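You operate a simulated robot arm through the tools that you are given. There is no shell and no other tool.

You are at the controls of a simulated two-armed robot. One attempt, no reset.

TASK
Close the morning turn: end the trial named on the card in the TESTING tray.
Fine: its row's slider to END, switch to P.M., teal dial to 10, card into the FINISHED tray.

Only the result counts: the job must be done as asked and must still hold three seconds after the hand-in. Knocking over, shifting, dropping, spilling or breaking anything else fails it.

THE ROBOT
Two 7-joint arms with two-finger parallel grippers on one trunk that stands fixed in place. Base frame: the origin is at the foot of the trunk, x ahead of it, y to its left, z up. Lengths are in mm, angles in degrees, forces in N, time in s.
The left shoulder is at [71, 156, 1405], the right one opposite. Payload 3.91 kg a hand.
The TCP of each hand is the grasp point between the finger pads, 30 mm short of the fingertips. In the tool frame z runs along the fingers and y along their closing line. The gripper opens to 110 mm. The fingers are 20 mm wide and 10 mm thick; the gripper's body (48 by 112 mm) begins 55 mm behind the TCP.
Orientation is that of the tool frame in the base frame, as a unit quaternion [x, y, z, w]. With the fingers straight down and closing along the base's y, the tool's x points along the base's -x, its y along +y and its z along -z.

THE INTERFACE
- The arms move only by the tool arm_command. It takes "left_steps", "right_steps" or both (then of equal length, played together; a hand with none holds still); each is a list of rows, each a list of 7 numbers: the turn, a rotation vector about the base's x, y, z in units of 6 degrees (1.0 is 6 degrees), then the shift along the base's x, y, z in units of 25 mm (1.0 is 25 mm), then the finger opening in mm, from 0 to 110. In form: [[ax, ay, az, dx, dy, dz, grip], ...]. A call has 1 to 20 rows; each row shifts and turns the commanded pose from where the row before left it. A call with a number of a shift or a turn outside -1 to 1 is refused whole. A row lasts 0.2 s, in which the tool goes at most 50 mm and 8.6 degrees; a call with a longer step from one row to the next is refused whole, and so is a gripper value outside its range. Where a pose cannot be reached the arm comes as near as it can. A force on the tool above 40 N (or 10 N above the force at the start of the call, whichever is more), or a blocked arm, ends the call early, and 0.2 s more pass. The fingers move at their own pace (about 108 mm/s each) and stop on an object; they squeeze with about 37 N. The grip force told is the motor's: it shows also when the fingers shut on nothing. Time passes only in rows, and 0.2 s behind the last, so rows that do not move let the fingers close. It gives the time, the measured TCP pose, the force on the tool (base axes), the opening and the grip force at its end, in the units of the frame above (readings bear some noise), with the torque about the TCP (base axes, N m) and any sound that the robot's microphone picked up.
- Cameras (640 x 400 px; columns grow to the right, rows downward): "scene" is now at [143.6, 13.8, 1647.9]; the picture's right is [0.15, -0.99, 0.00], its down [-0.43, -0.06, -0.90] and it looks along [0.89, 0.13, -0.44] (base axes); focal length 233 px, centre (320, 200). "left" rides on the left gripper at [72, -17, -103] in its tool frame; the picture's right is [0.23, 0.97, 0.00], its down [-0.76, 0.18, -0.62] and it looks along [-0.61, 0.14, 0.78] (tool axes); focal length 222 px, centre (320, 200). "right" rides on the right gripper at [72, 17, -103] in its tool frame; the picture's right is [-0.23, 0.97, 0.00], its down [-0.76, -0.18, -0.62] and it looks along [-0.61, -0.14, 0.78] (tool axes); focal length 222 px, centre (320, 200). There is no depth. A picture from a camera that has moved, and an enlarged one, comes with that camera's place and axes in the base frame and with its lens.
- grab_frame(camera): a new picture of that camera. The clock stands still meanwhile.
- raise_lower(by): slides the trunk up (or, below 0, down) by that many mm; the arms and the scene camera ride with it, the base frame stays. It gives what a move gives, with no picture.
- head_to(pan, tilt): turns the head with the scene camera to pan (to the left, within 86 degrees either way) and tilt (down, from -29 to 69), counted from straight ahead of the robot. It gives what a move gives.
- zoom(camera, box): a new picture of the part [left, top, right, bottom] of that camera's present view, enlarged. The clock stands still meanwhile.
- sign_off(): hands the job in; it is judged then, once.

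Places have to be worked out from the pictures, the camera data and where the tool is seen. Open the grippers and draw the arms clear of the work before you hand the job in, unless the task says otherwise.

The tools are called after "Request:" as a command line: name --argument value ..., lists and objects as JSON in quotes. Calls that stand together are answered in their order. arm_command: Moves the arms, as the interface text tells. Its arguments: {"type":"object","properties":{"left_steps":{"type":"array","items":{"type":"array","items":{"type":"number"}}},"right_steps":{"type":"array","items":{"type":"array","items":{"type":"number"}}}},"required":[]} The other tools are called the same way: raise_lower (by) slides the trunk up or down; head_to (pan, tilt) turns the head that bears the scene camera; grab_frame (camera) takes a picture; zoom (camera, box) takes an enlarged picture of a part of a camera's view; sign_off () hands the job in.

At the start:

```text
clock: 0.0
left_position: [587.6, 382.6, 1598.9]
left_tool_rot: [0.0, 1.0, -0.001, 0.0]
left_ft_force: [-0.9, -0.9, 0.6]
left_wrist_torque: [0.04, -0.04, 0.02]
left_width: 110.2
left_gripper_force: 0.1
right_position: [626.3, -134.9, 1525.7]
right_tool_rot: [0.001, 1.0, 0.001, 0.0]
right_ft_force: [0.3, -0.6, 0.0]
right_wrist_torque: [0.01, 0.01, 0.02]
right_width: 109.9
right_gripper_force: 0.2
trunk travel left (down, up): [-850.0, 90.0]
head pan, tilt: [8.5, 25.8]
```

scene: 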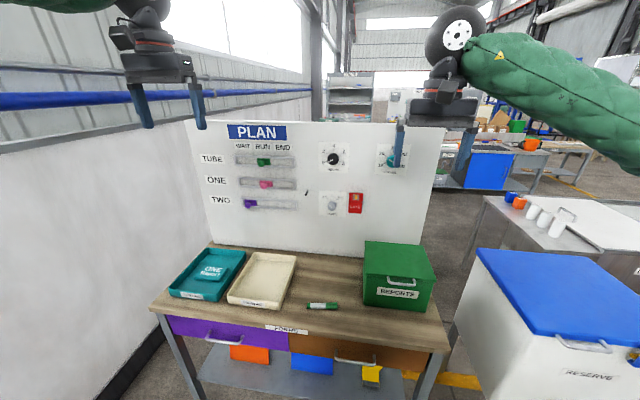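
right: 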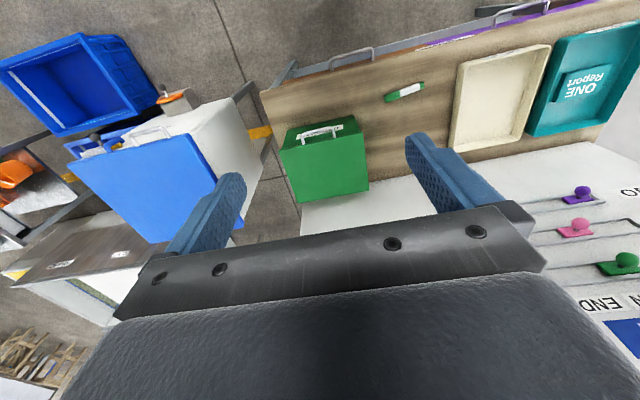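
left: 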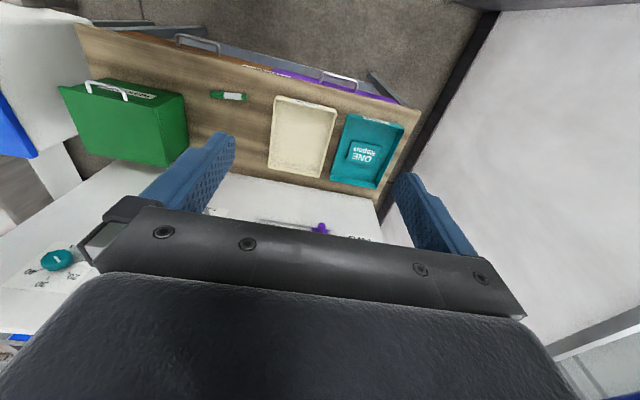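

The scene shows a board with three sliders, a dial or two, a switch, and trays on a bench. I'll zoom in to read the labels before moving anything.

Request:
zoom --camera "scene" --box '[190, 110, 320, 220]'

Request:
zoom --camera "scene" --box '[300, 120, 440, 230]'

Request:
zoom --camera "scene" --box '[150, 230, 310, 345]'

Request:
zoom --camera "left" --box '[250, 80, 430, 200]'

```text
3.64 times, centred on (255, 165) of scene
camera zoom: at [143.6, 13.8, 1647.9], right [0.15, -0.99, 0.0], down [-0.43, -0.06, -0.9], along [0.89, 0.13, -0.44], focal length 846 px, centre (556, 327)
```

zoom: 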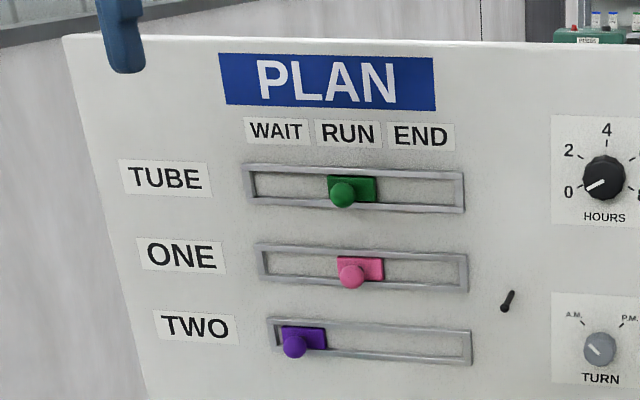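

```text
3.64 times, centred on (370, 175) of scene
camera zoom: at [143.6, 13.8, 1647.9], right [0.15, -0.99, 0.0], down [-0.43, -0.06, -0.9], along [0.89, 0.13, -0.44], focal length 846 px, centre (138, 291)
```

zoom: 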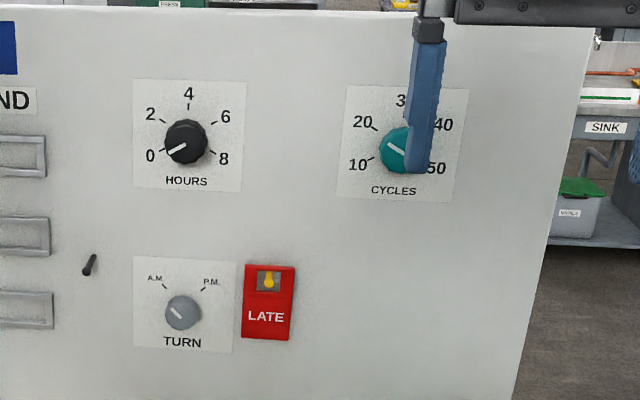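

```text
3.48 times, centred on (230, 288) of scene
camera zoom: at [143.6, 13.8, 1647.9], right [0.15, -0.99, 0.0], down [-0.43, -0.06, -0.9], along [0.89, 0.13, -0.44], focal length 809 px, centre (633, -104)
```

zoom: 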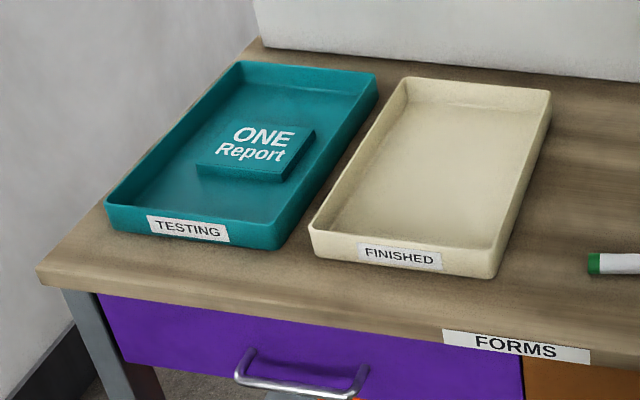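

```text
3.33 times, centred on (340, 140) of left
camera zoom: at [515.3, 364.3, 1702.7], right [-0.23, 0.97, 0.0], down [0.76, 0.18, 0.62], along [0.61, 0.14, -0.78], focal length 740 px, centre (253, 400)
```

zoom: 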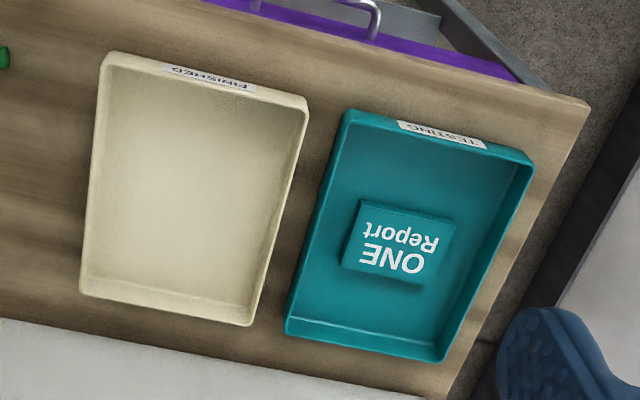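

The card in the TESTING tray reads "ONE Report", so pink slider ONE goes from RUN to END. Triangulating puts the card near (879, 627, 879), the pink knob near (1087, 417, 1240), the TURN knob near (1085, 99, 1163) and the teal dial near (1084, -138, 1382). Next I lower the trunk so both arms reach further.

Request:
raise_lower --by -200

```text
clock: 2.2
left_position: [586.7, 380.6, 1398.7]
left_tool_rot: [0.0, 1.0, 0.0, 0.0]
left_ft_force: [0.0, -0.4, -0.2]
left_wrist_torque: [0.03, 0.0, 0.02]
left_width: 110.3
left_gripper_force: 0.1
right_position: [626.2, -135.6, 1326.7]
right_tool_rot: [0.001, 1.0, 0.001, 0.0]
right_ft_force: [0.3, 0.3, 0.2]
right_wrist_torque: [0.04, 0.0, 0.03]
right_width: 110.1
right_gripper_force: 0.1
trunk travel left (down, up): [-650.0, 290.0]
head pan, tilt: [8.5, 25.8]
```

The trunk is 200 mm lower. I take fresh views of the board and bench from here.

Request:
grab_frame --camera "scene"

Request:
grab_frame --camera "left"

Request:
grab_frame --camera "right"

```text
taken
camera scene: at [143.3, 13.8, 1448.0], right [0.15, -0.99, 0.0], down [-0.43, -0.06, -0.9], along [0.89, 0.13, -0.44], focal length 233 px, centre (320, 200)
```

scene: 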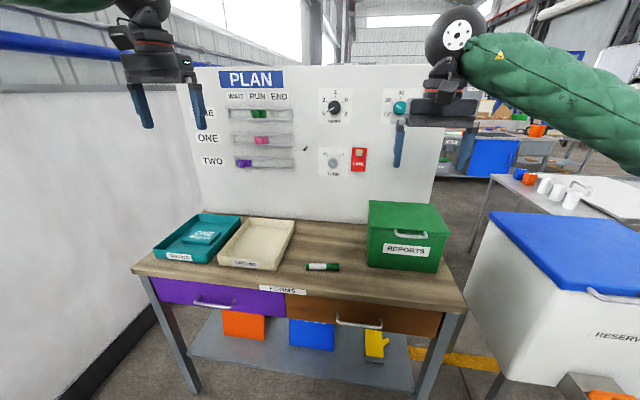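

```text
taken
camera left: at [515.1, 364.2, 1502.9], right [-0.23, 0.97, 0.0], down [0.76, 0.18, 0.62], along [0.61, 0.14, -0.78], focal length 222 px, centre (320, 200)
```

left: 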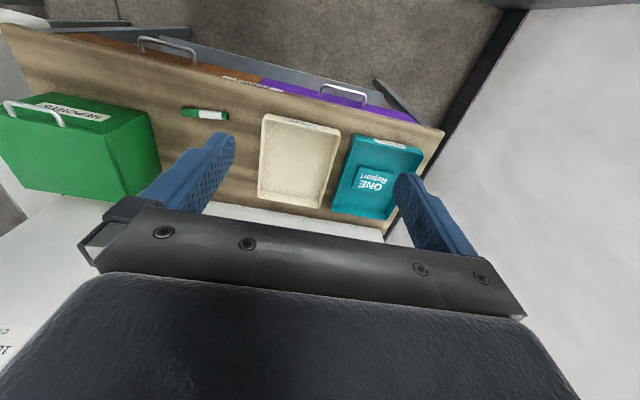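

```text
taken
camera right: at [552.7, -118.8, 1429.1], right [0.23, 0.97, 0.0], down [0.76, -0.18, 0.62], along [0.61, -0.14, -0.78], focal length 222 px, centre (320, 200)
```

right: 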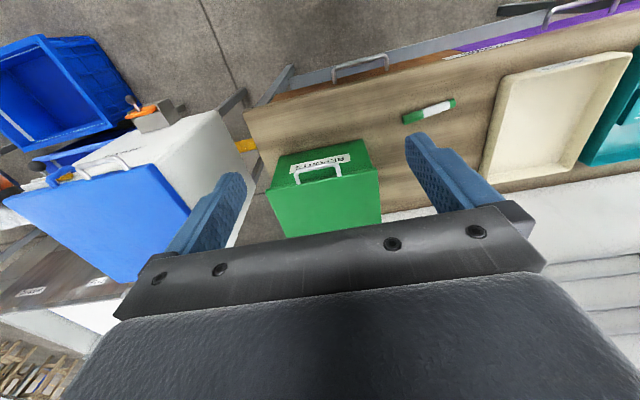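

I zoom into the controls from this lower viewpoint, so I can read the teal dial's pointer and the tick angles.

Request:
zoom --camera "scene" --box '[310, 80, 430, 180]'

Request:
zoom --camera "scene" --box '[190, 65, 320, 180]'

Request:
zoom --camera "scene" --box '[140, 200, 310, 300]'

Request:
zoom --camera "left" --box '[240, 90, 440, 230]'

```text
4.00 times, centred on (370, 130) of scene
camera zoom: at [143.3, 13.8, 1448.0], right [0.15, -0.99, 0.0], down [-0.43, -0.06, -0.9], along [0.89, 0.13, -0.44], focal length 930 px, centre (120, 480)
```

zoom: 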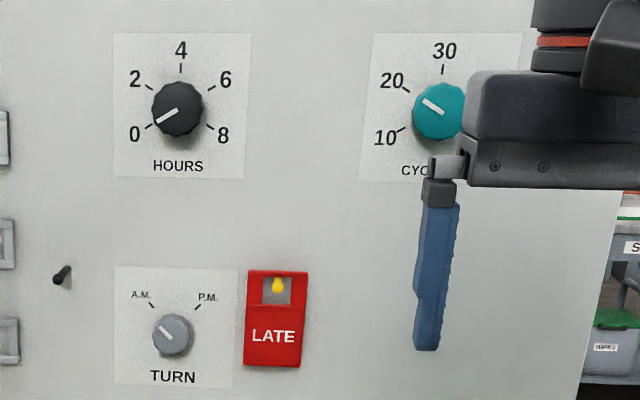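

```text
3.48 times, centred on (255, 122) of scene
camera zoom: at [143.3, 13.8, 1448.0], right [0.15, -0.99, 0.0], down [-0.43, -0.06, -0.9], along [0.89, 0.13, -0.44], focal length 809 px, centre (546, 470)
```

zoom: 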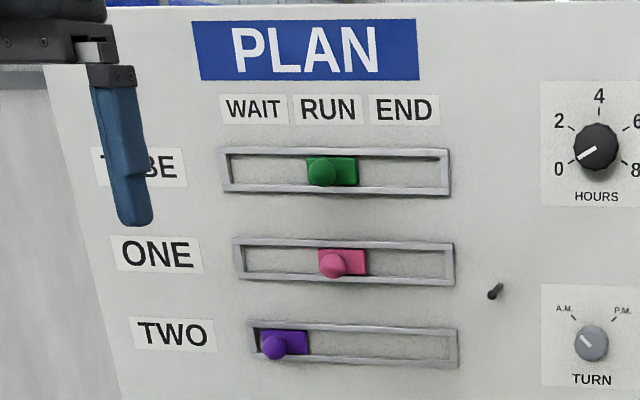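

```text
3.76 times, centred on (225, 250) of scene
camera zoom: at [143.3, 13.8, 1448.0], right [0.15, -0.99, 0.0], down [-0.43, -0.06, -0.9], along [0.89, 0.13, -0.44], focal length 876 px, centre (678, 12)
```

zoom: 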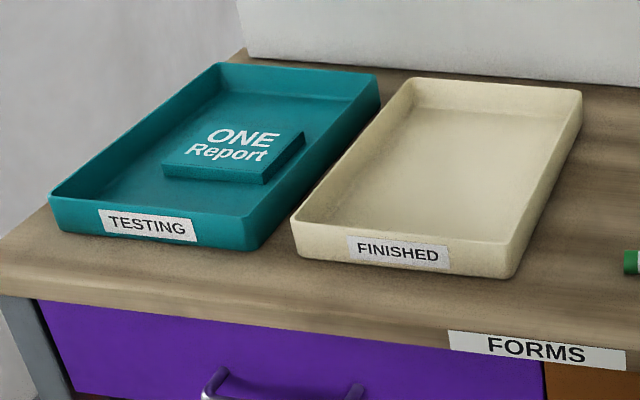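

```text
2.86 times, centred on (340, 160) of left
camera zoom: at [515.1, 364.2, 1502.9], right [-0.23, 0.97, 0.0], down [0.76, 0.18, 0.62], along [0.61, 0.14, -0.78], focal length 635 px, centre (263, 314)
```

zoom: 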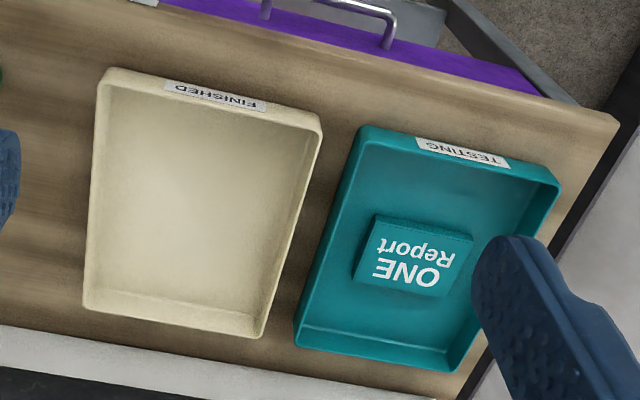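

Readings so far: TURN points to A.M., the teal dial is at 20 (tick spacing about 60°, with 10 next to it counterclockwise), and slider ONE is at RUN. The card measures about 86 mm in x by 120 mm in y, so the fingers must close along x. I yaw the left hand 90° while moving it above the trays.

Request:
arm_command --left_steps '[[0, 0, 1, 0.57, 0.48, -0.667, 110], [0, 0, 1, 0.57, 0.48, -0.667, 110], [0, 0, 1, 0.57, 0.48, -0.667, 110], [0, 0, 1, 0.57, 0.48, -0.667, 110], [0, 0, 1, 0.57, 0.48, -0.667, 110], [0, 0, 1, 0.57, 0.48, -0.667, 110], [0, 0, 1, 0.57, 0.48, -0.667, 110], [0, 0, 1, 0.57, 0.48, -0.667, 110], [0, 0, 1, 0.57, 0.48, -0.667, 110], [0, 0, 1, 0.57, 0.48, -0.667, 110], [0, 0, 1, 0.57, 0.48, -0.667, 110], [0, 0, 1, 0.57, 0.48, -0.667, 110], [0, 0, 1, 0.57, 0.48, -0.667, 110], [0, 0, 1, 0.57, 0.48, -0.667, 110], [0, 0, 1, 0.57, 0.48, -0.667, 110], [0, 0, 0, 0, 0, 0, 110]]'

```text
clock: 5.6
left_position: [799.3, 561.4, 1148.5]
left_tool_rot: [0.708, -0.706, 0.0, 0.0]
left_ft_force: [-0.5, -0.4, 0.6]
left_wrist_torque: [0.04, 0.0, 0.0]
left_width: 110.2
left_gripper_force: 0.0
right_position: [625.0, -136.2, 1326.8]
right_tool_rot: [0.0, 1.0, 0.0, 0.001]
right_ft_force: [0.7, 0.0, -0.1]
right_wrist_torque: [-0.02, -0.05, -0.02]
right_width: 110.1
right_gripper_force: 0.1
trunk travel left (down, up): [-650.0, 290.0]
head pan, tilt: [8.5, 25.8]
```

The pose was reached exactly. I look through the left camera to refine the card position.

Request:
grab_frame --camera "left"

Request:
grab_frame --camera "scene"

```text
taken
camera left: at [817.1, 488.4, 1252.1], right [-0.97, -0.23, 0.0], down [-0.18, 0.76, 0.62], along [-0.14, 0.61, -0.78], focal length 222 px, centre (320, 200)
```

left: 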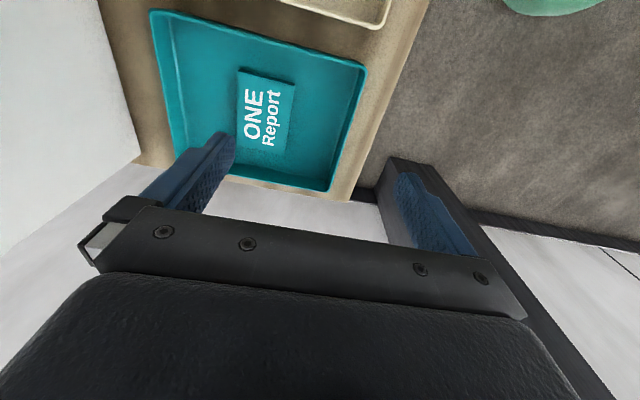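

```text
taken
camera scene: at [142.8, 13.6, 1448.0], right [0.15, -0.99, 0.0], down [-0.43, -0.06, -0.9], along [0.89, 0.13, -0.43], focal length 233 px, centre (320, 200)
```

scene: 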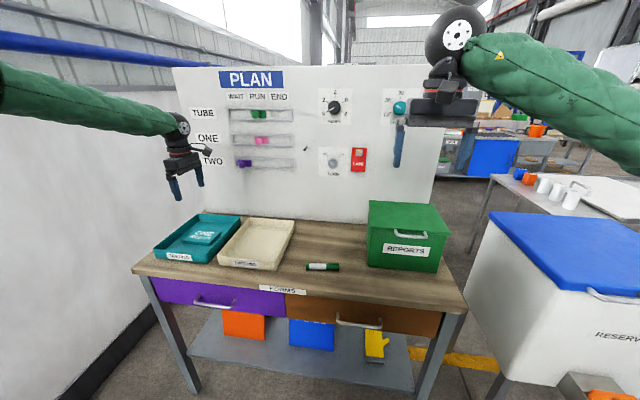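

I zoom the left camera onto the card to measure its edges.

Request:
zoom --camera "left" --box '[140, 0, 380, 200]'

```text
2.00 times, centred on (260, 100) of left
camera zoom: at [817.1, 488.4, 1252.1], right [-0.97, -0.23, 0.0], down [-0.18, 0.76, 0.62], along [-0.14, 0.61, -0.78], focal length 444 px, centre (440, 400)
```

zoom: 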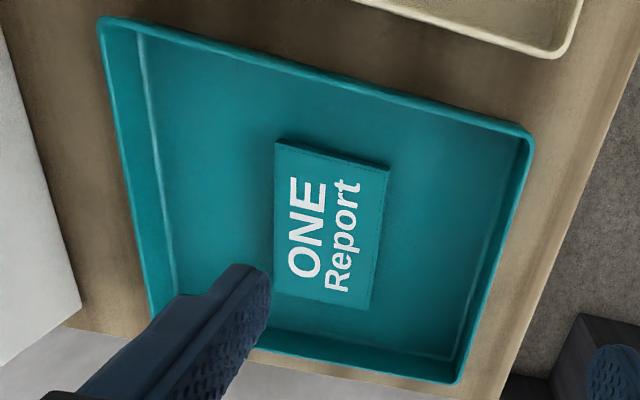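

Both views agree: the card's top face spans x 839–924 and y 570–690 at z about 880, and the card is about 16 mm thick. I move above it at (881, 630, 960) and check whether the straight-down pose is reachable.

Request:
arm_command --left_steps '[[0, 0, 0, 0.41, 0.345, -0.94, 110], [0, 0, 0, 0.41, 0.345, -0.94, 110], [0, 0, 0, 0.41, 0.345, -0.94, 110], [0, 0, 0, 0.41, 0.345, -0.94, 110], [0, 0, 0, 0.41, 0.345, -0.94, 110], [0, 0, 0, 0.41, 0.345, -0.94, 110], [0, 0, 0, 0.41, 0.345, -0.94, 110], [0, 0, 0, 0.41, 0.345, -0.94, 110], [0, 0, 0, 0, 0, 0, 110]]'

```text
clock: 7.6
left_position: [881.5, 630.6, 959.8]
left_tool_rot: [-0.707, 0.708, 0.0, 0.0]
left_ft_force: [-0.5, -0.3, -0.4]
left_wrist_torque: [0.02, -0.03, 0.01]
left_width: 110.0
left_gripper_force: 0.1
right_position: [624.7, -134.4, 1327.6]
right_tool_rot: [0.0, 1.0, 0.001, 0.0]
right_ft_force: [-0.2, 0.1, -0.7]
right_wrist_torque: [-0.01, 0.0, 0.01]
right_width: 110.2
right_gripper_force: 0.0
trunk travel left (down, up): [-650.0, 290.0]
head pan, tilt: [8.5, 25.8]
```

The hand reached (881.5, 630.6, 959.8) pointing straight down. I check the finger-to-card alignment before descending.

Request:
grab_frame --camera "left"

Request:
zoom --camera "scene" --box '[140, 130, 310, 280]'

```text
taken
camera left: at [899.0, 557.5, 1063.5], right [-0.97, -0.23, 0.0], down [-0.18, 0.76, 0.62], along [-0.14, 0.61, -0.78], focal length 222 px, centre (320, 200)
```

left: 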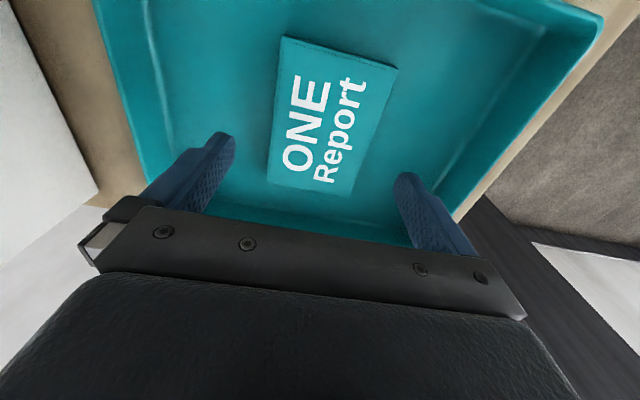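

```text
2.67 times, centred on (225, 205) of scene
camera zoom: at [142.9, 13.6, 1448.0], right [0.15, -0.99, 0.0], down [-0.43, -0.06, -0.9], along [0.89, 0.13, -0.43], focal length 620 px, centre (573, 187)
```

zoom: 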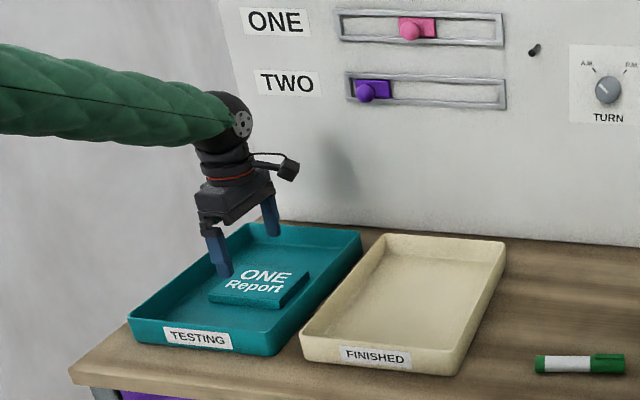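

Alignment checks out: the card's centre is at (880, 629) with its x edges near 838 and 923, inside the open fingers. I descend slowly to TCP z 900, watching the force.

Request:
arm_command --left_steps '[[0, 0, 0, 0, 0, -0.5, 110], [0, 0, 0, 0, 0, -0.5, 110], [0, 0, 0, 0, 0, -0.5, 110], [0, 0, 0, 0, 0, -0.4, 110], [0, 0, 0, 0, 0, -0.3, 110], [0, 0, 0, 0, 0, -0.2, 110], [0, 0, 0, 0, 0, 0, 110]]'

```text
clock: 9.2
left_position: [881.7, 630.4, 900.8]
left_tool_rot: [-0.707, 0.707, 0.0, 0.0]
left_ft_force: [-1.3, 0.6, -0.1]
left_wrist_torque: [-0.02, -0.02, 0.02]
left_width: 110.0
left_gripper_force: 0.1
right_position: [626.7, -135.1, 1326.5]
right_tool_rot: [0.001, 1.0, 0.001, 0.001]
right_ft_force: [-0.2, 0.4, 0.2]
right_wrist_torque: [-0.01, -0.05, 0.02]
right_width: 109.8
right_gripper_force: 0.1
trunk travel left (down, up): [-650.0, 290.0]
head pan, tilt: [8.5, 25.8]
```

No contact so far at z 900.8. I take pictures to see how the tips sit relative to the card's side faces.

Request:
grab_frame --camera "left"

Request:
zoom --camera "scene" --box '[160, 180, 260, 260]'

```text
taken
camera left: at [899.2, 557.7, 1003.8], right [-0.97, -0.23, 0.0], down [-0.18, 0.76, 0.62], along [-0.14, 0.61, -0.78], focal length 222 px, centre (320, 200)
```

left: 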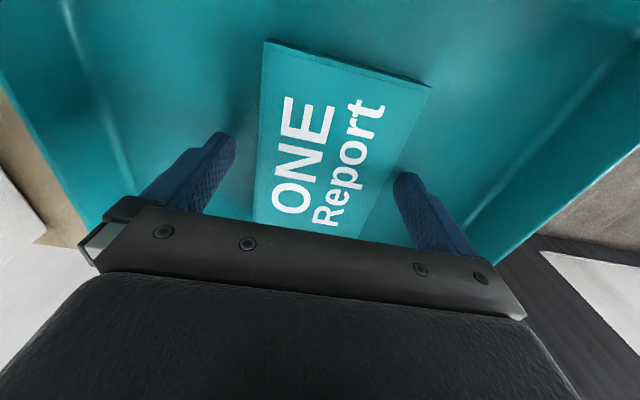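

```text
5.00 times, centred on (210, 220) of scene
camera zoom: at [143.6, 13.9, 1447.9], right [0.15, -0.99, 0.0], down [-0.43, -0.06, -0.9], along [0.89, 0.13, -0.44], focal length 1163 px, centre (870, 100)
```

zoom: 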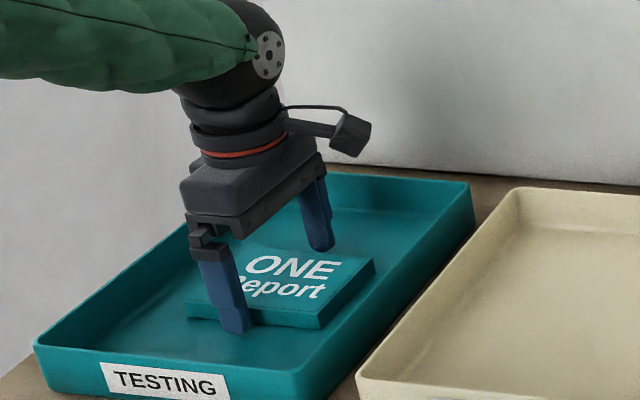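

The tips are at about z 871, the tray floor at about 866 and the card top at about 883, which leaves good overlap on the card's sides. I go 2 mm lower and close.

Request:
arm_command --left_steps '[[0, 0, 0, 0, 0, -0.08, 110], [0, 0, 0, 0, 0, 0, 60], [0, 0, 0, 0, 0, 0, 60], [0, 0, 0, 0, 0, 0, 60], [0, 0, 0, 0, 0, 0, 60]]'

```text
clock: 10.4
left_position: [881.4, 629.5, 898.6]
left_tool_rot: [0.707, -0.707, 0.0, 0.001]
left_ft_force: [-0.1, -0.4, 1.3]
left_wrist_torque: [0.05, -0.07, -0.03]
left_width: 84.0
left_gripper_force: 37.1
right_position: [626.5, -134.6, 1326.8]
right_tool_rot: [0.001, 1.0, 0.002, -0.001]
right_ft_force: [0.4, -0.7, -0.3]
right_wrist_torque: [-0.05, -0.02, -0.02]
right_width: 110.2
right_gripper_force: 0.0
trunk travel left (down, up): [-650.0, 290.0]
head pan, tilt: [8.5, 25.8]
```

The fingers stopped at 84 mm with 37 N, so the card is held. I lift it 110 mm straight up, well above the tray walls.

Request:
arm_command --left_steps '[[0, 0, 0, 0, 0, 0.2, 60], [0, 0, 0, 0, 0, 0.4, 60], [0, 0, 0, 0, 0, 0.6, 60], [0, 0, 0, 0, 0, 0.8, 60], [0, 0, 0, 0, 0, 0.8, 60], [0, 0, 0, 0, 0, 0.8, 60], [0, 0, 0, 0, 0, 0.6, 60], [0, 0, 0, 0, 0, 0.2, 60], [0, 0, 0, 0, 0, 0, 60]]'

```text
clock: 12.4
left_position: [882.0, 630.7, 1008.4]
left_tool_rot: [-0.707, 0.707, 0.0, 0.001]
left_ft_force: [0.1, -0.5, -0.7]
left_wrist_torque: [-0.01, 0.03, 0.04]
left_width: 83.8
left_gripper_force: 36.9
right_position: [626.4, -134.4, 1326.6]
right_tool_rot: [0.0, 1.0, 0.0, 0.0]
right_ft_force: [-0.2, -0.3, 0.0]
right_wrist_torque: [0.0, 0.01, -0.02]
right_width: 109.8
right_gripper_force: 0.0
trunk travel left (down, up): [-650.0, 290.0]
head pan, tilt: [8.5, 25.8]
```

The card is in hand. The FINISHED tray spans about x 740–1021 and y 262–477, centre (880, 369), so I carry the card straight across by -261 mm in y.

Request:
arm_command --left_steps '[[0, 0, 0, 0, -0.4, 0, 60], [0, 0, 0, 0, -0.7, 0, 60], [0, 0, 0, 0, -0.9, 0, 60], [0, 0, 0, 0, -0.9, 0, 60], [0, 0, 0, 0, -0.9, 0, 60], [0, 0, 0, 0, -0.9, 0, 60], [0, 0, 0, 0, -0.9, 0, 60], [0, 0, 0, 0, -0.9, 0, 60], [0, 0, 0, 0, -0.9, 0, 60], [0, 0, 0, 0, -0.9, 0, 60], [0, 0, 0, 0, -0.9, 0, 60], [0, 0, 0, 0, -0.8, 0, 60], [0, 0, 0, 0, -0.4, 0, 60], [0, 0, 0, 0, 0, 0, 60]]'

Request:
grab_frame --camera "left"

Request:
zoom --camera "scene" --box '[150, 160, 310, 280]'

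```text
clock: 15.4
left_position: [882.3, 368.9, 1007.6]
left_tool_rot: [-0.707, 0.707, 0.0, 0.0]
left_ft_force: [0.4, -0.5, 0.1]
left_wrist_torque: [0.0, -0.01, 0.03]
left_width: 83.6
left_gripper_force: 37.6
right_position: [625.7, -134.5, 1326.0]
right_tool_rot: [0.001, 1.0, 0.0, 0.0]
right_ft_force: [-0.3, -0.5, 0.4]
right_wrist_torque: [-0.02, -0.01, 0.04]
right_width: 109.9
right_gripper_force: 0.0
trunk travel left (down, up): [-650.0, 290.0]
head pan, tilt: [8.5, 25.8]
```

```text
taken
camera left: at [899.4, 296.7, 1111.5], right [-0.97, -0.23, 0.0], down [-0.18, 0.76, 0.62], along [-0.14, 0.61, -0.78], focal length 222 px, centre (320, 200)
```

left: 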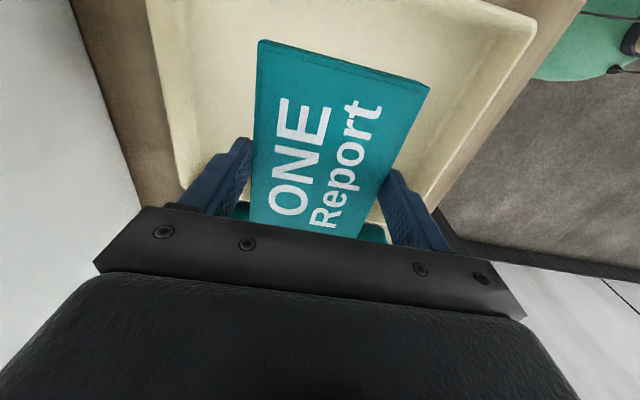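

```text
3.33 times, centred on (230, 220) of scene
camera zoom: at [143.7, 14.0, 1447.9], right [0.15, -0.99, 0.0], down [-0.43, -0.06, -0.9], along [0.89, 0.13, -0.44], focal length 775 px, centre (620, 133)
```

zoom: 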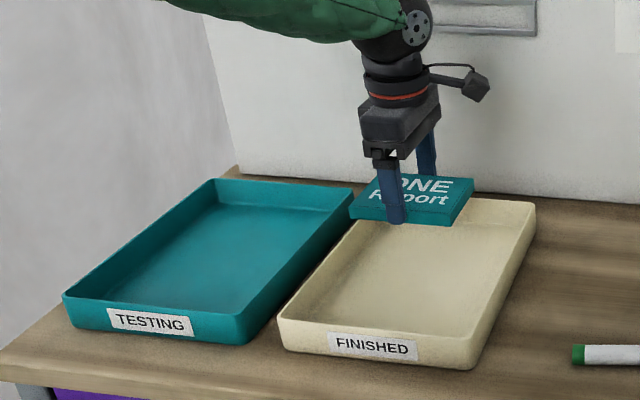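

The card sits over the middle of the FINISHED tray, with more than 40 mm clear on each side. I lower it to TCP z about 900, just above where the card would rest.

Request:
arm_command --left_steps '[[0, 0, 0, 0, 0, -0.4, 60], [0, 0, 0, 0, 0, -0.8, 60], [0, 0, 0, 0, 0, -0.8, 60], [0, 0, 0, 0, 0, -0.8, 60], [0, 0, 0, 0, 0, -0.6, 60], [0, 0, 0, 0, 0, -0.4, 60], [0, 0, 0, 0, 0, -0.3, 60], [0, 0, 0, 0, 0, -0.12, 60], [0, 0, 0, 0, 0, -0.06, 60], [0, 0, 0, 0, 0, 0, 60]]'

Request:
zoom --camera "scene" --box '[210, 190, 310, 280]'

```text
clock: 17.6
left_position: [881.8, 368.9, 901.3]
left_tool_rot: [-0.707, 0.708, 0.0, 0.0]
left_ft_force: [0.5, -0.1, -1.1]
left_wrist_torque: [0.01, -0.01, -0.02]
left_width: 83.7
left_gripper_force: 37.6
right_position: [626.4, -134.6, 1326.7]
right_tool_rot: [0.001, 1.0, 0.001, 0.0]
right_ft_force: [0.4, 0.9, 0.4]
right_wrist_torque: [-0.03, 0.01, -0.03]
right_width: 109.9
right_gripper_force: 0.1
trunk travel left (down, up): [-650.0, 290.0]
head pan, tilt: [8.5, 25.8]
```

```text
4.44 times, centred on (260, 235) of scene
camera zoom: at [143.8, 13.8, 1447.9], right [0.15, -0.99, 0.0], down [-0.43, -0.06, -0.9], along [0.89, 0.13, -0.44], focal length 1034 px, centre (587, 44)
```

zoom: 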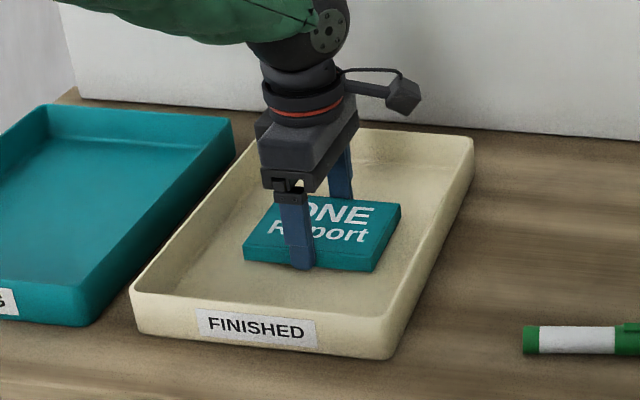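

The card is a couple of millimetres above the floor with no contact force yet. I lower 2.5 mm more and open the fingers.

Request:
arm_command --left_steps '[[0, 0, 0, 0, 0, -0.06, 60], [0, 0, 0, 0, 0, -0.05, 60], [0, 0, 0, 0, 0, 0, 60]]'

Request:
arm_command --left_steps '[[0, 0, 0, 0, 0, 0, 110], [0, 0, 0, 0, 0, 0, 110], [0, 0, 0, 0, 0, 0, 110]]'

```text
clock: 18.4
left_position: [881.5, 372.2, 897.9]
left_tool_rot: [0.707, -0.707, 0.0, 0.0]
left_ft_force: [-0.7, -0.2, 0.5]
left_wrist_torque: [0.02, -0.05, 0.01]
left_width: 83.7
left_gripper_force: 36.6
right_position: [627.1, -135.6, 1327.1]
right_tool_rot: [0.0, 1.0, 0.001, 0.0]
right_ft_force: [-0.6, 0.4, 0.1]
right_wrist_torque: [-0.02, 0.0, -0.02]
right_width: 110.3
right_gripper_force: 0.1
trunk travel left (down, up): [-650.0, 290.0]
head pan, tilt: [8.5, 25.8]
```

```text
clock: 19.2
left_position: [880.8, 370.7, 897.9]
left_tool_rot: [0.707, -0.707, 0.0, 0.001]
left_ft_force: [-0.2, -0.1, -0.7]
left_wrist_torque: [0.01, 0.01, -0.02]
left_width: 110.0
left_gripper_force: 0.1
right_position: [627.1, -135.0, 1325.4]
right_tool_rot: [0.001, 1.0, 0.0, 0.0]
right_ft_force: [0.5, 0.7, -0.5]
right_wrist_torque: [0.01, 0.0, 0.02]
right_width: 109.9
right_gripper_force: 0.0
trunk travel left (down, up): [-650.0, 290.0]
head pan, tilt: [8.5, 25.8]
```

The fingers opened without any disturbance force. I lift straight up clear of the tray and check that the card is lying flat.

Request:
arm_command --left_steps '[[0, 0, 0, 0, 0, 0.3, 110], [0, 0, 0, 0, 0, 0.6, 110], [0, 0, 0, 0, 0, 0.9, 110], [0, 0, 0, 0, 0, 0.9, 110], [0, 0, 0, 0, 0, 0.9, 110], [0, 0, 0, 0, 0, 0.9, 110], [0, 0, 0, 0, 0, 0.9, 110], [0, 0, 0, 0, 0, 0, 110]]'

Request:
zoom --camera "scene" --box '[150, 160, 310, 280]'

```text
clock: 21.0
left_position: [882.4, 368.9, 1032.9]
left_tool_rot: [0.707, -0.707, -0.001, 0.001]
left_ft_force: [0.0, -0.2, 0.6]
left_wrist_torque: [-0.04, 0.01, -0.04]
left_width: 109.8
left_gripper_force: 0.1
right_position: [626.5, -134.1, 1325.9]
right_tool_rot: [0.001, 1.0, 0.001, 0.001]
right_ft_force: [-1.1, -0.1, 0.9]
right_wrist_torque: [0.04, 0.01, -0.01]
right_width: 110.2
right_gripper_force: 0.0
trunk travel left (down, up): [-650.0, 290.0]
head pan, tilt: [8.5, 25.8]
```

```text
3.33 times, centred on (230, 220) of scene
camera zoom: at [144.2, 13.9, 1447.8], right [0.15, -0.99, 0.0], down [-0.43, -0.06, -0.9], along [0.89, 0.13, -0.44], focal length 775 px, centre (620, 133)
```

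zoom: 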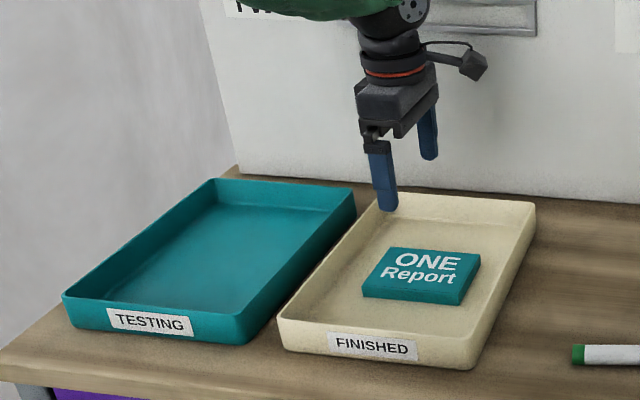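

The card lies flat in the FINISHED tray. Next I retract the left hand from the board and undo the yaw.

Request:
arm_command --left_steps '[[0, 0, -1, -0.53, 0.1, 0.4, 110], [0, 0, -1, -0.53, 0.1, 0.4, 110], [0, 0, -1, -0.53, 0.1, 0.4, 110], [0, 0, -1, -0.53, 0.1, 0.4, 110], [0, 0, -1, -0.53, 0.1, 0.4, 110], [0, 0, -1, -0.53, 0.1, 0.4, 110], [0, 0, -1, -0.53, 0.1, 0.4, 110], [0, 0, -1, -0.53, 0.1, 0.4, 110], [0, 0, -1, -0.53, 0.1, 0.4, 110], [0, 0, -1, -0.53, 0.1, 0.4, 110], [0, 0, -1, -0.53, 0.1, 0.4, 110], [0, 0, -1, -0.53, 0.1, 0.4, 110], [0, 0, -1, -0.53, 0.1, 0.4, 110], [0, 0, -1, -0.53, 0.1, 0.4, 110], [0, 0, -1, -0.53, 0.1, 0.4, 110], [0, 0, 0, 0, 0, 0, 110]]'

```text
clock: 24.4
left_position: [684.5, 407.1, 1183.8]
left_tool_rot: [0.0, 1.0, 0.0, 0.0]
left_ft_force: [-0.5, -0.1, 0.4]
left_wrist_torque: [-0.01, -0.02, -0.03]
left_width: 110.0
left_gripper_force: 0.1
right_position: [627.2, -134.9, 1326.6]
right_tool_rot: [0.001, 1.0, 0.001, 0.0]
right_ft_force: [-0.3, -0.1, 0.7]
right_wrist_torque: [0.0, 0.01, 0.0]
right_width: 110.2
right_gripper_force: 0.0
trunk travel left (down, up): [-650.0, 290.0]
head pan, tilt: [8.5, 25.8]
```

The left hand is back at tool-down yaw. I pitch both hands forward to face the board: the left toward about (865, 415, 1240), the right toward about (833, -135, 1383).

Request:
arm_command --left_steps '[[0, -1, 0, 0.48, 0.02, 0.15, 110], [0, -1, 0, 0.48, 0.02, 0.15, 110], [0, -1, 0, 0.48, 0.02, 0.15, 110], [0, -1, 0, 0.48, 0.02, 0.15, 110], [0, -1, 0, 0.48, 0.02, 0.15, 110], [0, -1, 0, 0.48, 0.02, 0.15, 110], [0, -1, 0, 0.48, 0.02, 0.15, 110], [0, -1, 0, 0.48, 0.02, 0.15, 110], [0, -1, 0, 0.48, 0.02, 0.15, 110], [0, -1, 0, 0.48, 0.02, 0.15, 110], [0, -1, 0, 0.48, 0.02, 0.15, 110], [0, -1, 0, 0.48, 0.02, 0.15, 110], [0, -1, 0, 0.48, 0.02, 0.15, 110], [0, -1, 0, 0.48, 0.02, 0.15, 110], [0, -1, 0, 0.48, 0.02, 0.15, 110], [0, 0, 0, 0, 0, 0, 110]]' --right_steps '[[0, -1, 0, 0.55, 0, 0.15, 110], [0, -1, 0, 0.55, 0, 0.15, 110], [0, -1, 0, 0.55, 0, 0.15, 110], [0, -1, 0, 0.55, 0, 0.15, 110], [0, -1, 0, 0.55, 0, 0.15, 110], [0, -1, 0, 0.55, 0, 0.15, 110], [0, -1, 0, 0.55, 0, 0.15, 110], [0, -1, 0, 0.55, 0, 0.15, 110], [0, -1, 0, 0.55, 0, 0.15, 110], [0, -1, 0, 0.55, 0, 0.15, 110], [0, -1, 0, 0.55, 0, 0.15, 110], [0, -1, 0, 0.55, 0, 0.15, 110], [0, -1, 0, 0.55, 0, 0.15, 110], [0, -1, 0, 0.55, 0, 0.15, 110], [0, -1, 0, 0.55, 0, 0.15, 110], [0, 0, 0, 0, 0, 0, 110]]'

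Request:
grab_frame --camera "scene"

Request:
grab_frame --camera "left"

Request:
grab_frame --camera "right"

```text
clock: 27.8
left_position: [864.5, 416.7, 1240.8]
left_tool_rot: [0.0, 0.706, 0.0, 0.708]
left_ft_force: [1.0, 0.3, 0.4]
left_wrist_torque: [0.0, -0.01, -0.02]
left_width: 110.2
left_gripper_force: 0.0
right_position: [831.3, -135.3, 1384.1]
right_tool_rot: [0.001, 0.707, 0.0, 0.708]
right_ft_force: [0.9, -0.1, -0.5]
right_wrist_torque: [-0.01, 0.02, 0.02]
right_width: 110.2
right_gripper_force: 0.1
trunk travel left (down, up): [-650.0, 290.0]
head pan, tilt: [8.5, 25.8]
```

```text
taken
camera scene: at [142.9, 13.7, 1448.0], right [0.15, -0.99, 0.0], down [-0.43, -0.06, -0.9], along [0.89, 0.13, -0.43], focal length 233 px, centre (320, 200)
```

scene: 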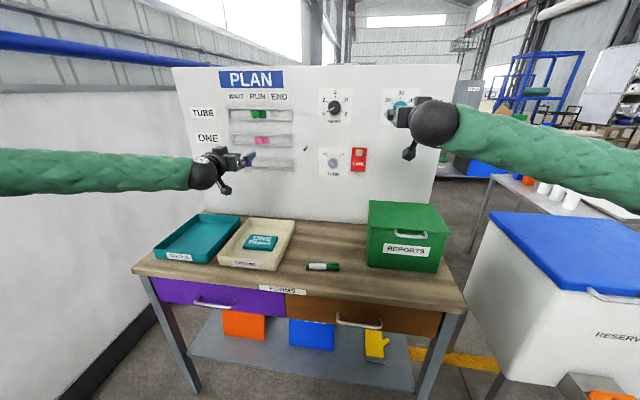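

```text
taken
camera left: at [760.6, 398.4, 1168.9], right [0.0, 0.97, -0.23], down [-0.62, 0.18, 0.76], along [0.78, 0.14, 0.61], focal length 222 px, centre (320, 200)
```

left: 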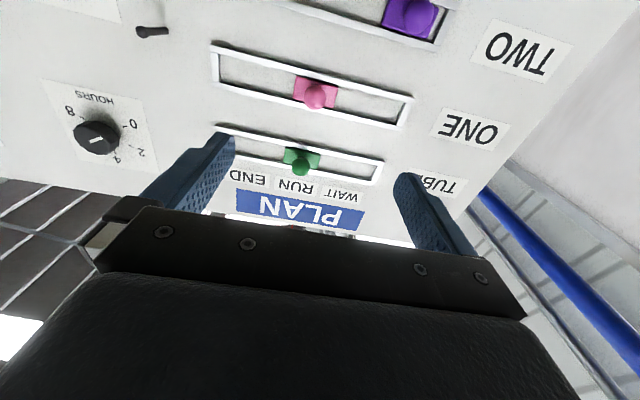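

```text
taken
camera right: at [728.3, -119.0, 1310.1], right [0.0, 0.97, 0.23], down [-0.62, -0.18, 0.76], along [0.78, -0.14, 0.61], focal length 222 px, centre (320, 200)
```

right: 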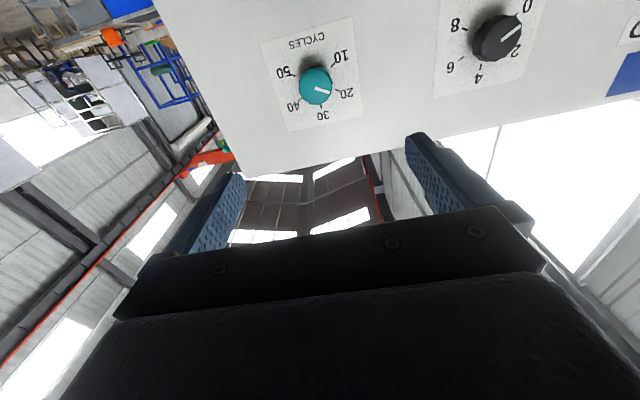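

Both hands face the board and both poses were reached. I zoom in on the slider knob and the teal dial from the wrist cameras.

Request:
zoom --camera "left" --box '[200, 20, 440, 180]'

Request:
zoom --camera "right" --box '[250, 10, 380, 150]'

Request:
zoom --camera "scene" --box '[180, 80, 330, 190]'

```text
2.50 times, centred on (320, 100) of left
camera zoom: at [760.6, 398.4, 1168.9], right [0.0, 0.97, -0.23], down [-0.62, 0.18, 0.76], along [0.78, 0.14, 0.61], focal length 555 px, centre (320, 450)
```

zoom: 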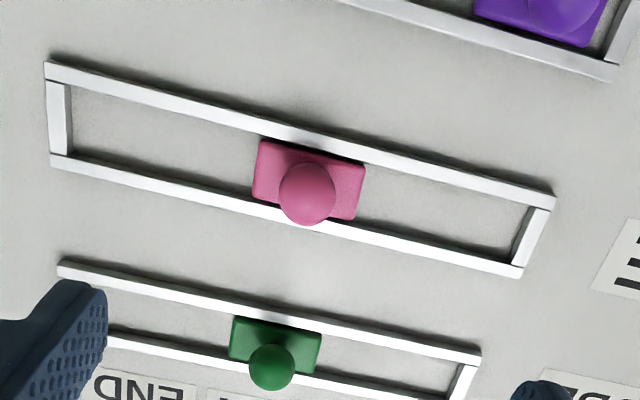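

```text
2.86 times, centred on (315, 80) of right
camera zoom: at [728.3, -119.0, 1310.1], right [0.0, 0.97, 0.23], down [-0.62, -0.18, 0.76], along [0.78, -0.14, 0.61], focal length 635 px, centre (334, 543)
```

zoom: 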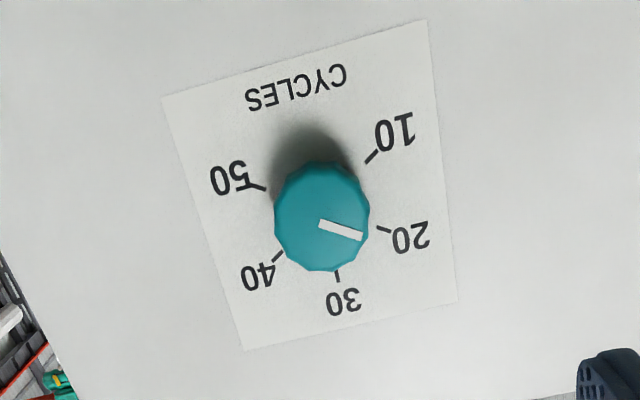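

```text
3.64 times, centred on (255, 135) of scene
camera zoom: at [142.9, 13.7, 1448.0], right [0.15, -0.99, 0.0], down [-0.43, -0.06, -0.9], along [0.89, 0.13, -0.43], focal length 846 px, centre (556, 436)
```

zoom: 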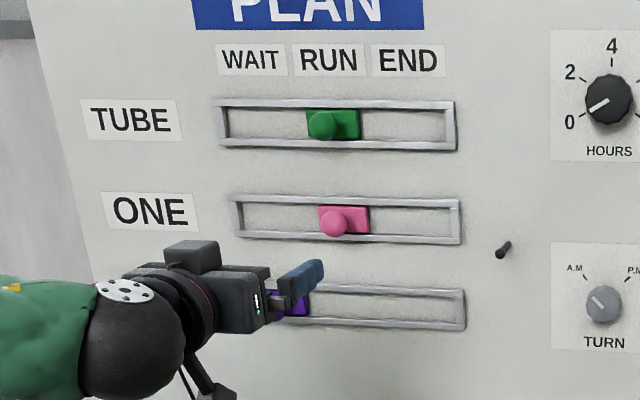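

Triangulating again puts the pink ball at about (1069, 408, 1246), 30 mm in diameter. The slot's inner edges are near y 281 and 533, so END is about 97 mm toward -y. I advance the left hand to x about 1005, in line with the knob, opened to 60 mm.

Request:
arm_command --left_steps '[[0, 0, 0, 0.8, -0.05, 0.027, 60], [0, 0, 0, 0.8, -0.05, 0.027, 60], [0, 0, 0, 0.8, -0.05, 0.027, 60], [0, 0, 0, 0.8, -0.05, 0.027, 60], [0, 0, 0, 0.8, -0.05, 0.027, 60], [0, 0, 0, 0.8, -0.05, 0.027, 60], [0, 0, 0, 0.8, -0.05, 0.027, 60], [0, 0, 0, 0, 0, 0, 60]]'

Request:
grab_frame --camera "left"

Request:
zoom --camera "scene" --box '[200, 100, 320, 190]'

```text
clock: 29.6
left_position: [1002.5, 407.1, 1245.0]
left_tool_rot: [0.0, 0.707, 0.0, 0.707]
left_ft_force: [-0.4, 0.1, -0.1]
left_wrist_torque: [-0.02, 0.03, 0.02]
left_width: 59.8
left_gripper_force: 0.1
right_position: [833.8, -134.7, 1384.1]
right_tool_rot: [0.0, 0.707, 0.001, 0.707]
right_ft_force: [0.0, -0.3, -0.2]
right_wrist_torque: [0.0, 0.02, -0.01]
right_width: 110.1
right_gripper_force: 0.0
trunk travel left (down, up): [-650.0, 290.0]
head pan, tilt: [8.5, 25.8]
```

```text
taken
camera left: at [900.5, 389.6, 1173.6], right [0.0, 0.97, -0.23], down [-0.62, 0.18, 0.76], along [0.78, 0.14, 0.61], focal length 222 px, centre (320, 200)
```

left: 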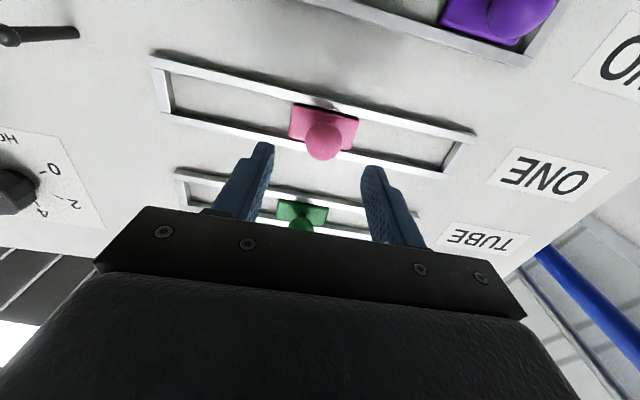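

```text
4.44 times, centred on (260, 145) of scene
camera zoom: at [143.0, 14.1, 1448.0], right [0.15, -0.99, 0.0], down [-0.43, -0.06, -0.9], along [0.89, 0.13, -0.43], focal length 1034 px, centre (587, 444)
```

zoom: 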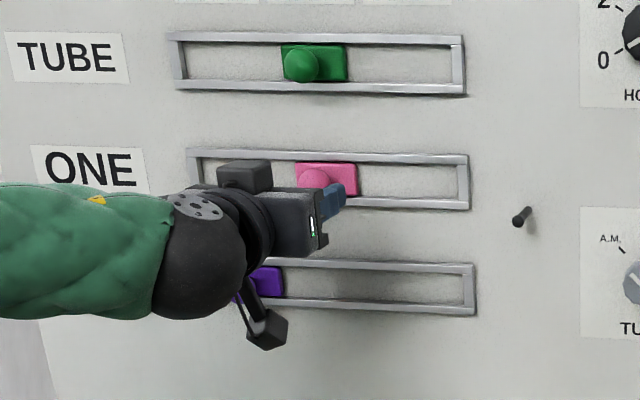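

The ball still computes to (1069, 408, 1245), directly ahead between the fingers. I advance 43 mm so that the pads straddle it, with the tips at about x 1076.

Request:
arm_command --left_steps '[[0, 0, 0, 0.6, 0, 0, 60], [0, 0, 0, 0.5, 0, 0, 60], [0, 0, 0, 0.4, 0, 0, 60], [0, 0, 0, 0.22, 0, 0, 60], [0, 0, 0, 0, 0, 0, 60]]'

Request:
grab_frame --camera "left"

Request:
zoom --camera "scene" --box '[220, 110, 300, 170]'

```text
clock: 30.8
left_position: [1046.8, 406.8, 1245.4]
left_tool_rot: [0.001, 0.707, -0.001, 0.707]
left_ft_force: [0.7, 0.3, 0.8]
left_wrist_torque: [-0.01, -0.01, 0.01]
left_width: 59.8
left_gripper_force: 0.0
right_position: [832.9, -135.2, 1383.8]
right_tool_rot: [0.0, 0.707, 0.0, 0.707]
right_ft_force: [-0.1, 0.2, 0.1]
right_wrist_torque: [0.01, -0.03, 0.01]
right_width: 110.0
right_gripper_force: 0.1
trunk travel left (down, up): [-650.0, 290.0]
head pan, tilt: [8.5, 25.8]
```

```text
taken
camera left: at [943.8, 389.2, 1173.0], right [0.0, 0.97, -0.23], down [-0.62, 0.18, 0.76], along [0.78, 0.14, 0.61], focal length 222 px, centre (320, 200)
```

left: 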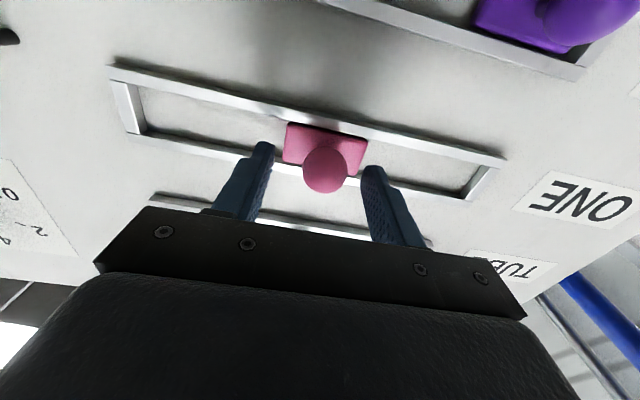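

```text
6.67 times, centred on (260, 140) of scene
camera zoom: at [143.5, 13.9, 1447.9], right [0.15, -0.99, 0.0], down [-0.43, -0.06, -0.9], along [0.89, 0.13, -0.44], focal length 1550 px, centre (720, 600)
```

zoom: 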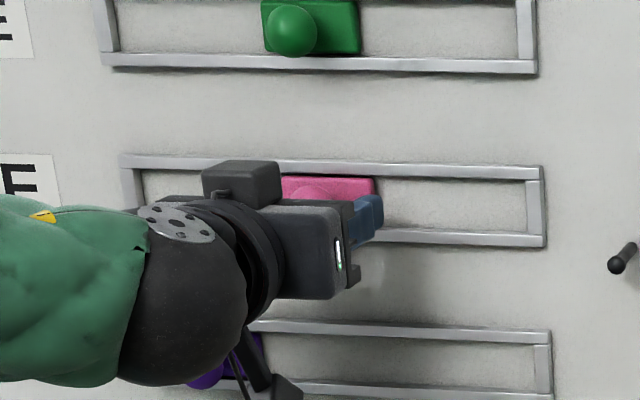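

The ball sits between the finger pads, with the tips about level with it. I close on it.

Request:
arm_command --left_steps '[[0, 0, 0, 0, 0, 0, 20], [0, 0, 0, 0, 0, 0, 20], [0, 0, 0, 0, 0, 0, 20], [0, 0, 0, 0, 0, 0, 20]]'

Request:
grab_frame --camera "left"

```text
clock: 31.8
left_position: [1046.7, 406.6, 1243.7]
left_tool_rot: [0.0, 0.707, 0.0, 0.707]
left_ft_force: [2.9, 0.5, 1.1]
left_wrist_torque: [-0.05, -0.07, 0.03]
left_width: 28.8
left_gripper_force: 45.0
right_position: [834.3, -134.8, 1383.3]
right_tool_rot: [0.001, 0.707, 0.0, 0.707]
right_ft_force: [-0.3, -0.3, 0.2]
right_wrist_torque: [-0.01, -0.01, -0.01]
right_width: 110.1
right_gripper_force: 0.0
trunk travel left (down, up): [-650.0, 290.0]
head pan, tilt: [8.5, 25.8]
```

```text
taken
camera left: at [944.0, 389.3, 1172.7], right [0.0, 0.97, -0.23], down [-0.62, 0.18, 0.76], along [0.78, 0.14, 0.61], focal length 222 px, centre (320, 200)
```

left: 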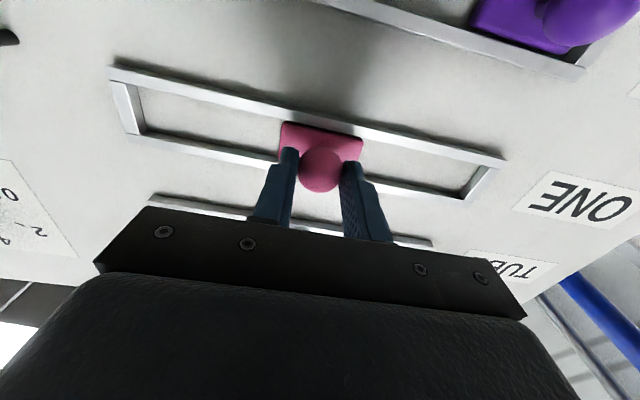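

The knob is gripped at 28.8 mm with low side force. I slide it 80 mm toward END and check before the last bit.

Request:
arm_command --left_steps '[[0, 0, 0, 0, -0.3, 0, 20], [0, 0, 0, 0, -0.4, 0, 20], [0, 0, 0, 0, -0.4, 0, 20], [0, 0, 0, 0, -0.4, 0, 20], [0, 0, 0, 0, -0.4, 0, 20], [0, 0, 0, 0, -0.4, 0, 20], [0, 0, 0, 0, -0.4, 0, 20], [0, 0, 0, 0, -0.4, 0, 20], [0, 0, 0, 0, 0, 0, 20]]'

Request:
grab_frame --camera "left"

```text
clock: 33.8
left_position: [1047.0, 329.5, 1244.7]
left_tool_rot: [0.0, 0.707, 0.0, 0.707]
left_ft_force: [-2.2, 0.0, -2.6]
left_wrist_torque: [0.01, -0.04, -0.07]
left_width: 28.7
left_gripper_force: 45.4
right_position: [834.5, -135.7, 1383.3]
right_tool_rot: [-0.001, 0.707, 0.001, 0.707]
right_ft_force: [-0.5, 0.6, -0.7]
right_wrist_torque: [0.03, 0.02, -0.01]
right_width: 109.9
right_gripper_force: 0.1
trunk travel left (down, up): [-650.0, 290.0]
head pan, tilt: [8.5, 25.8]
```

```text
taken
camera left: at [943.9, 311.9, 1172.8], right [0.0, 0.97, -0.23], down [-0.62, 0.18, 0.76], along [0.78, 0.14, 0.61], focal length 222 px, centre (320, 200)
```

left: 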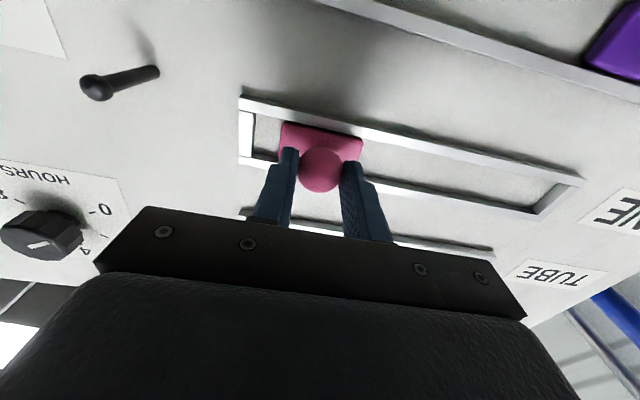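

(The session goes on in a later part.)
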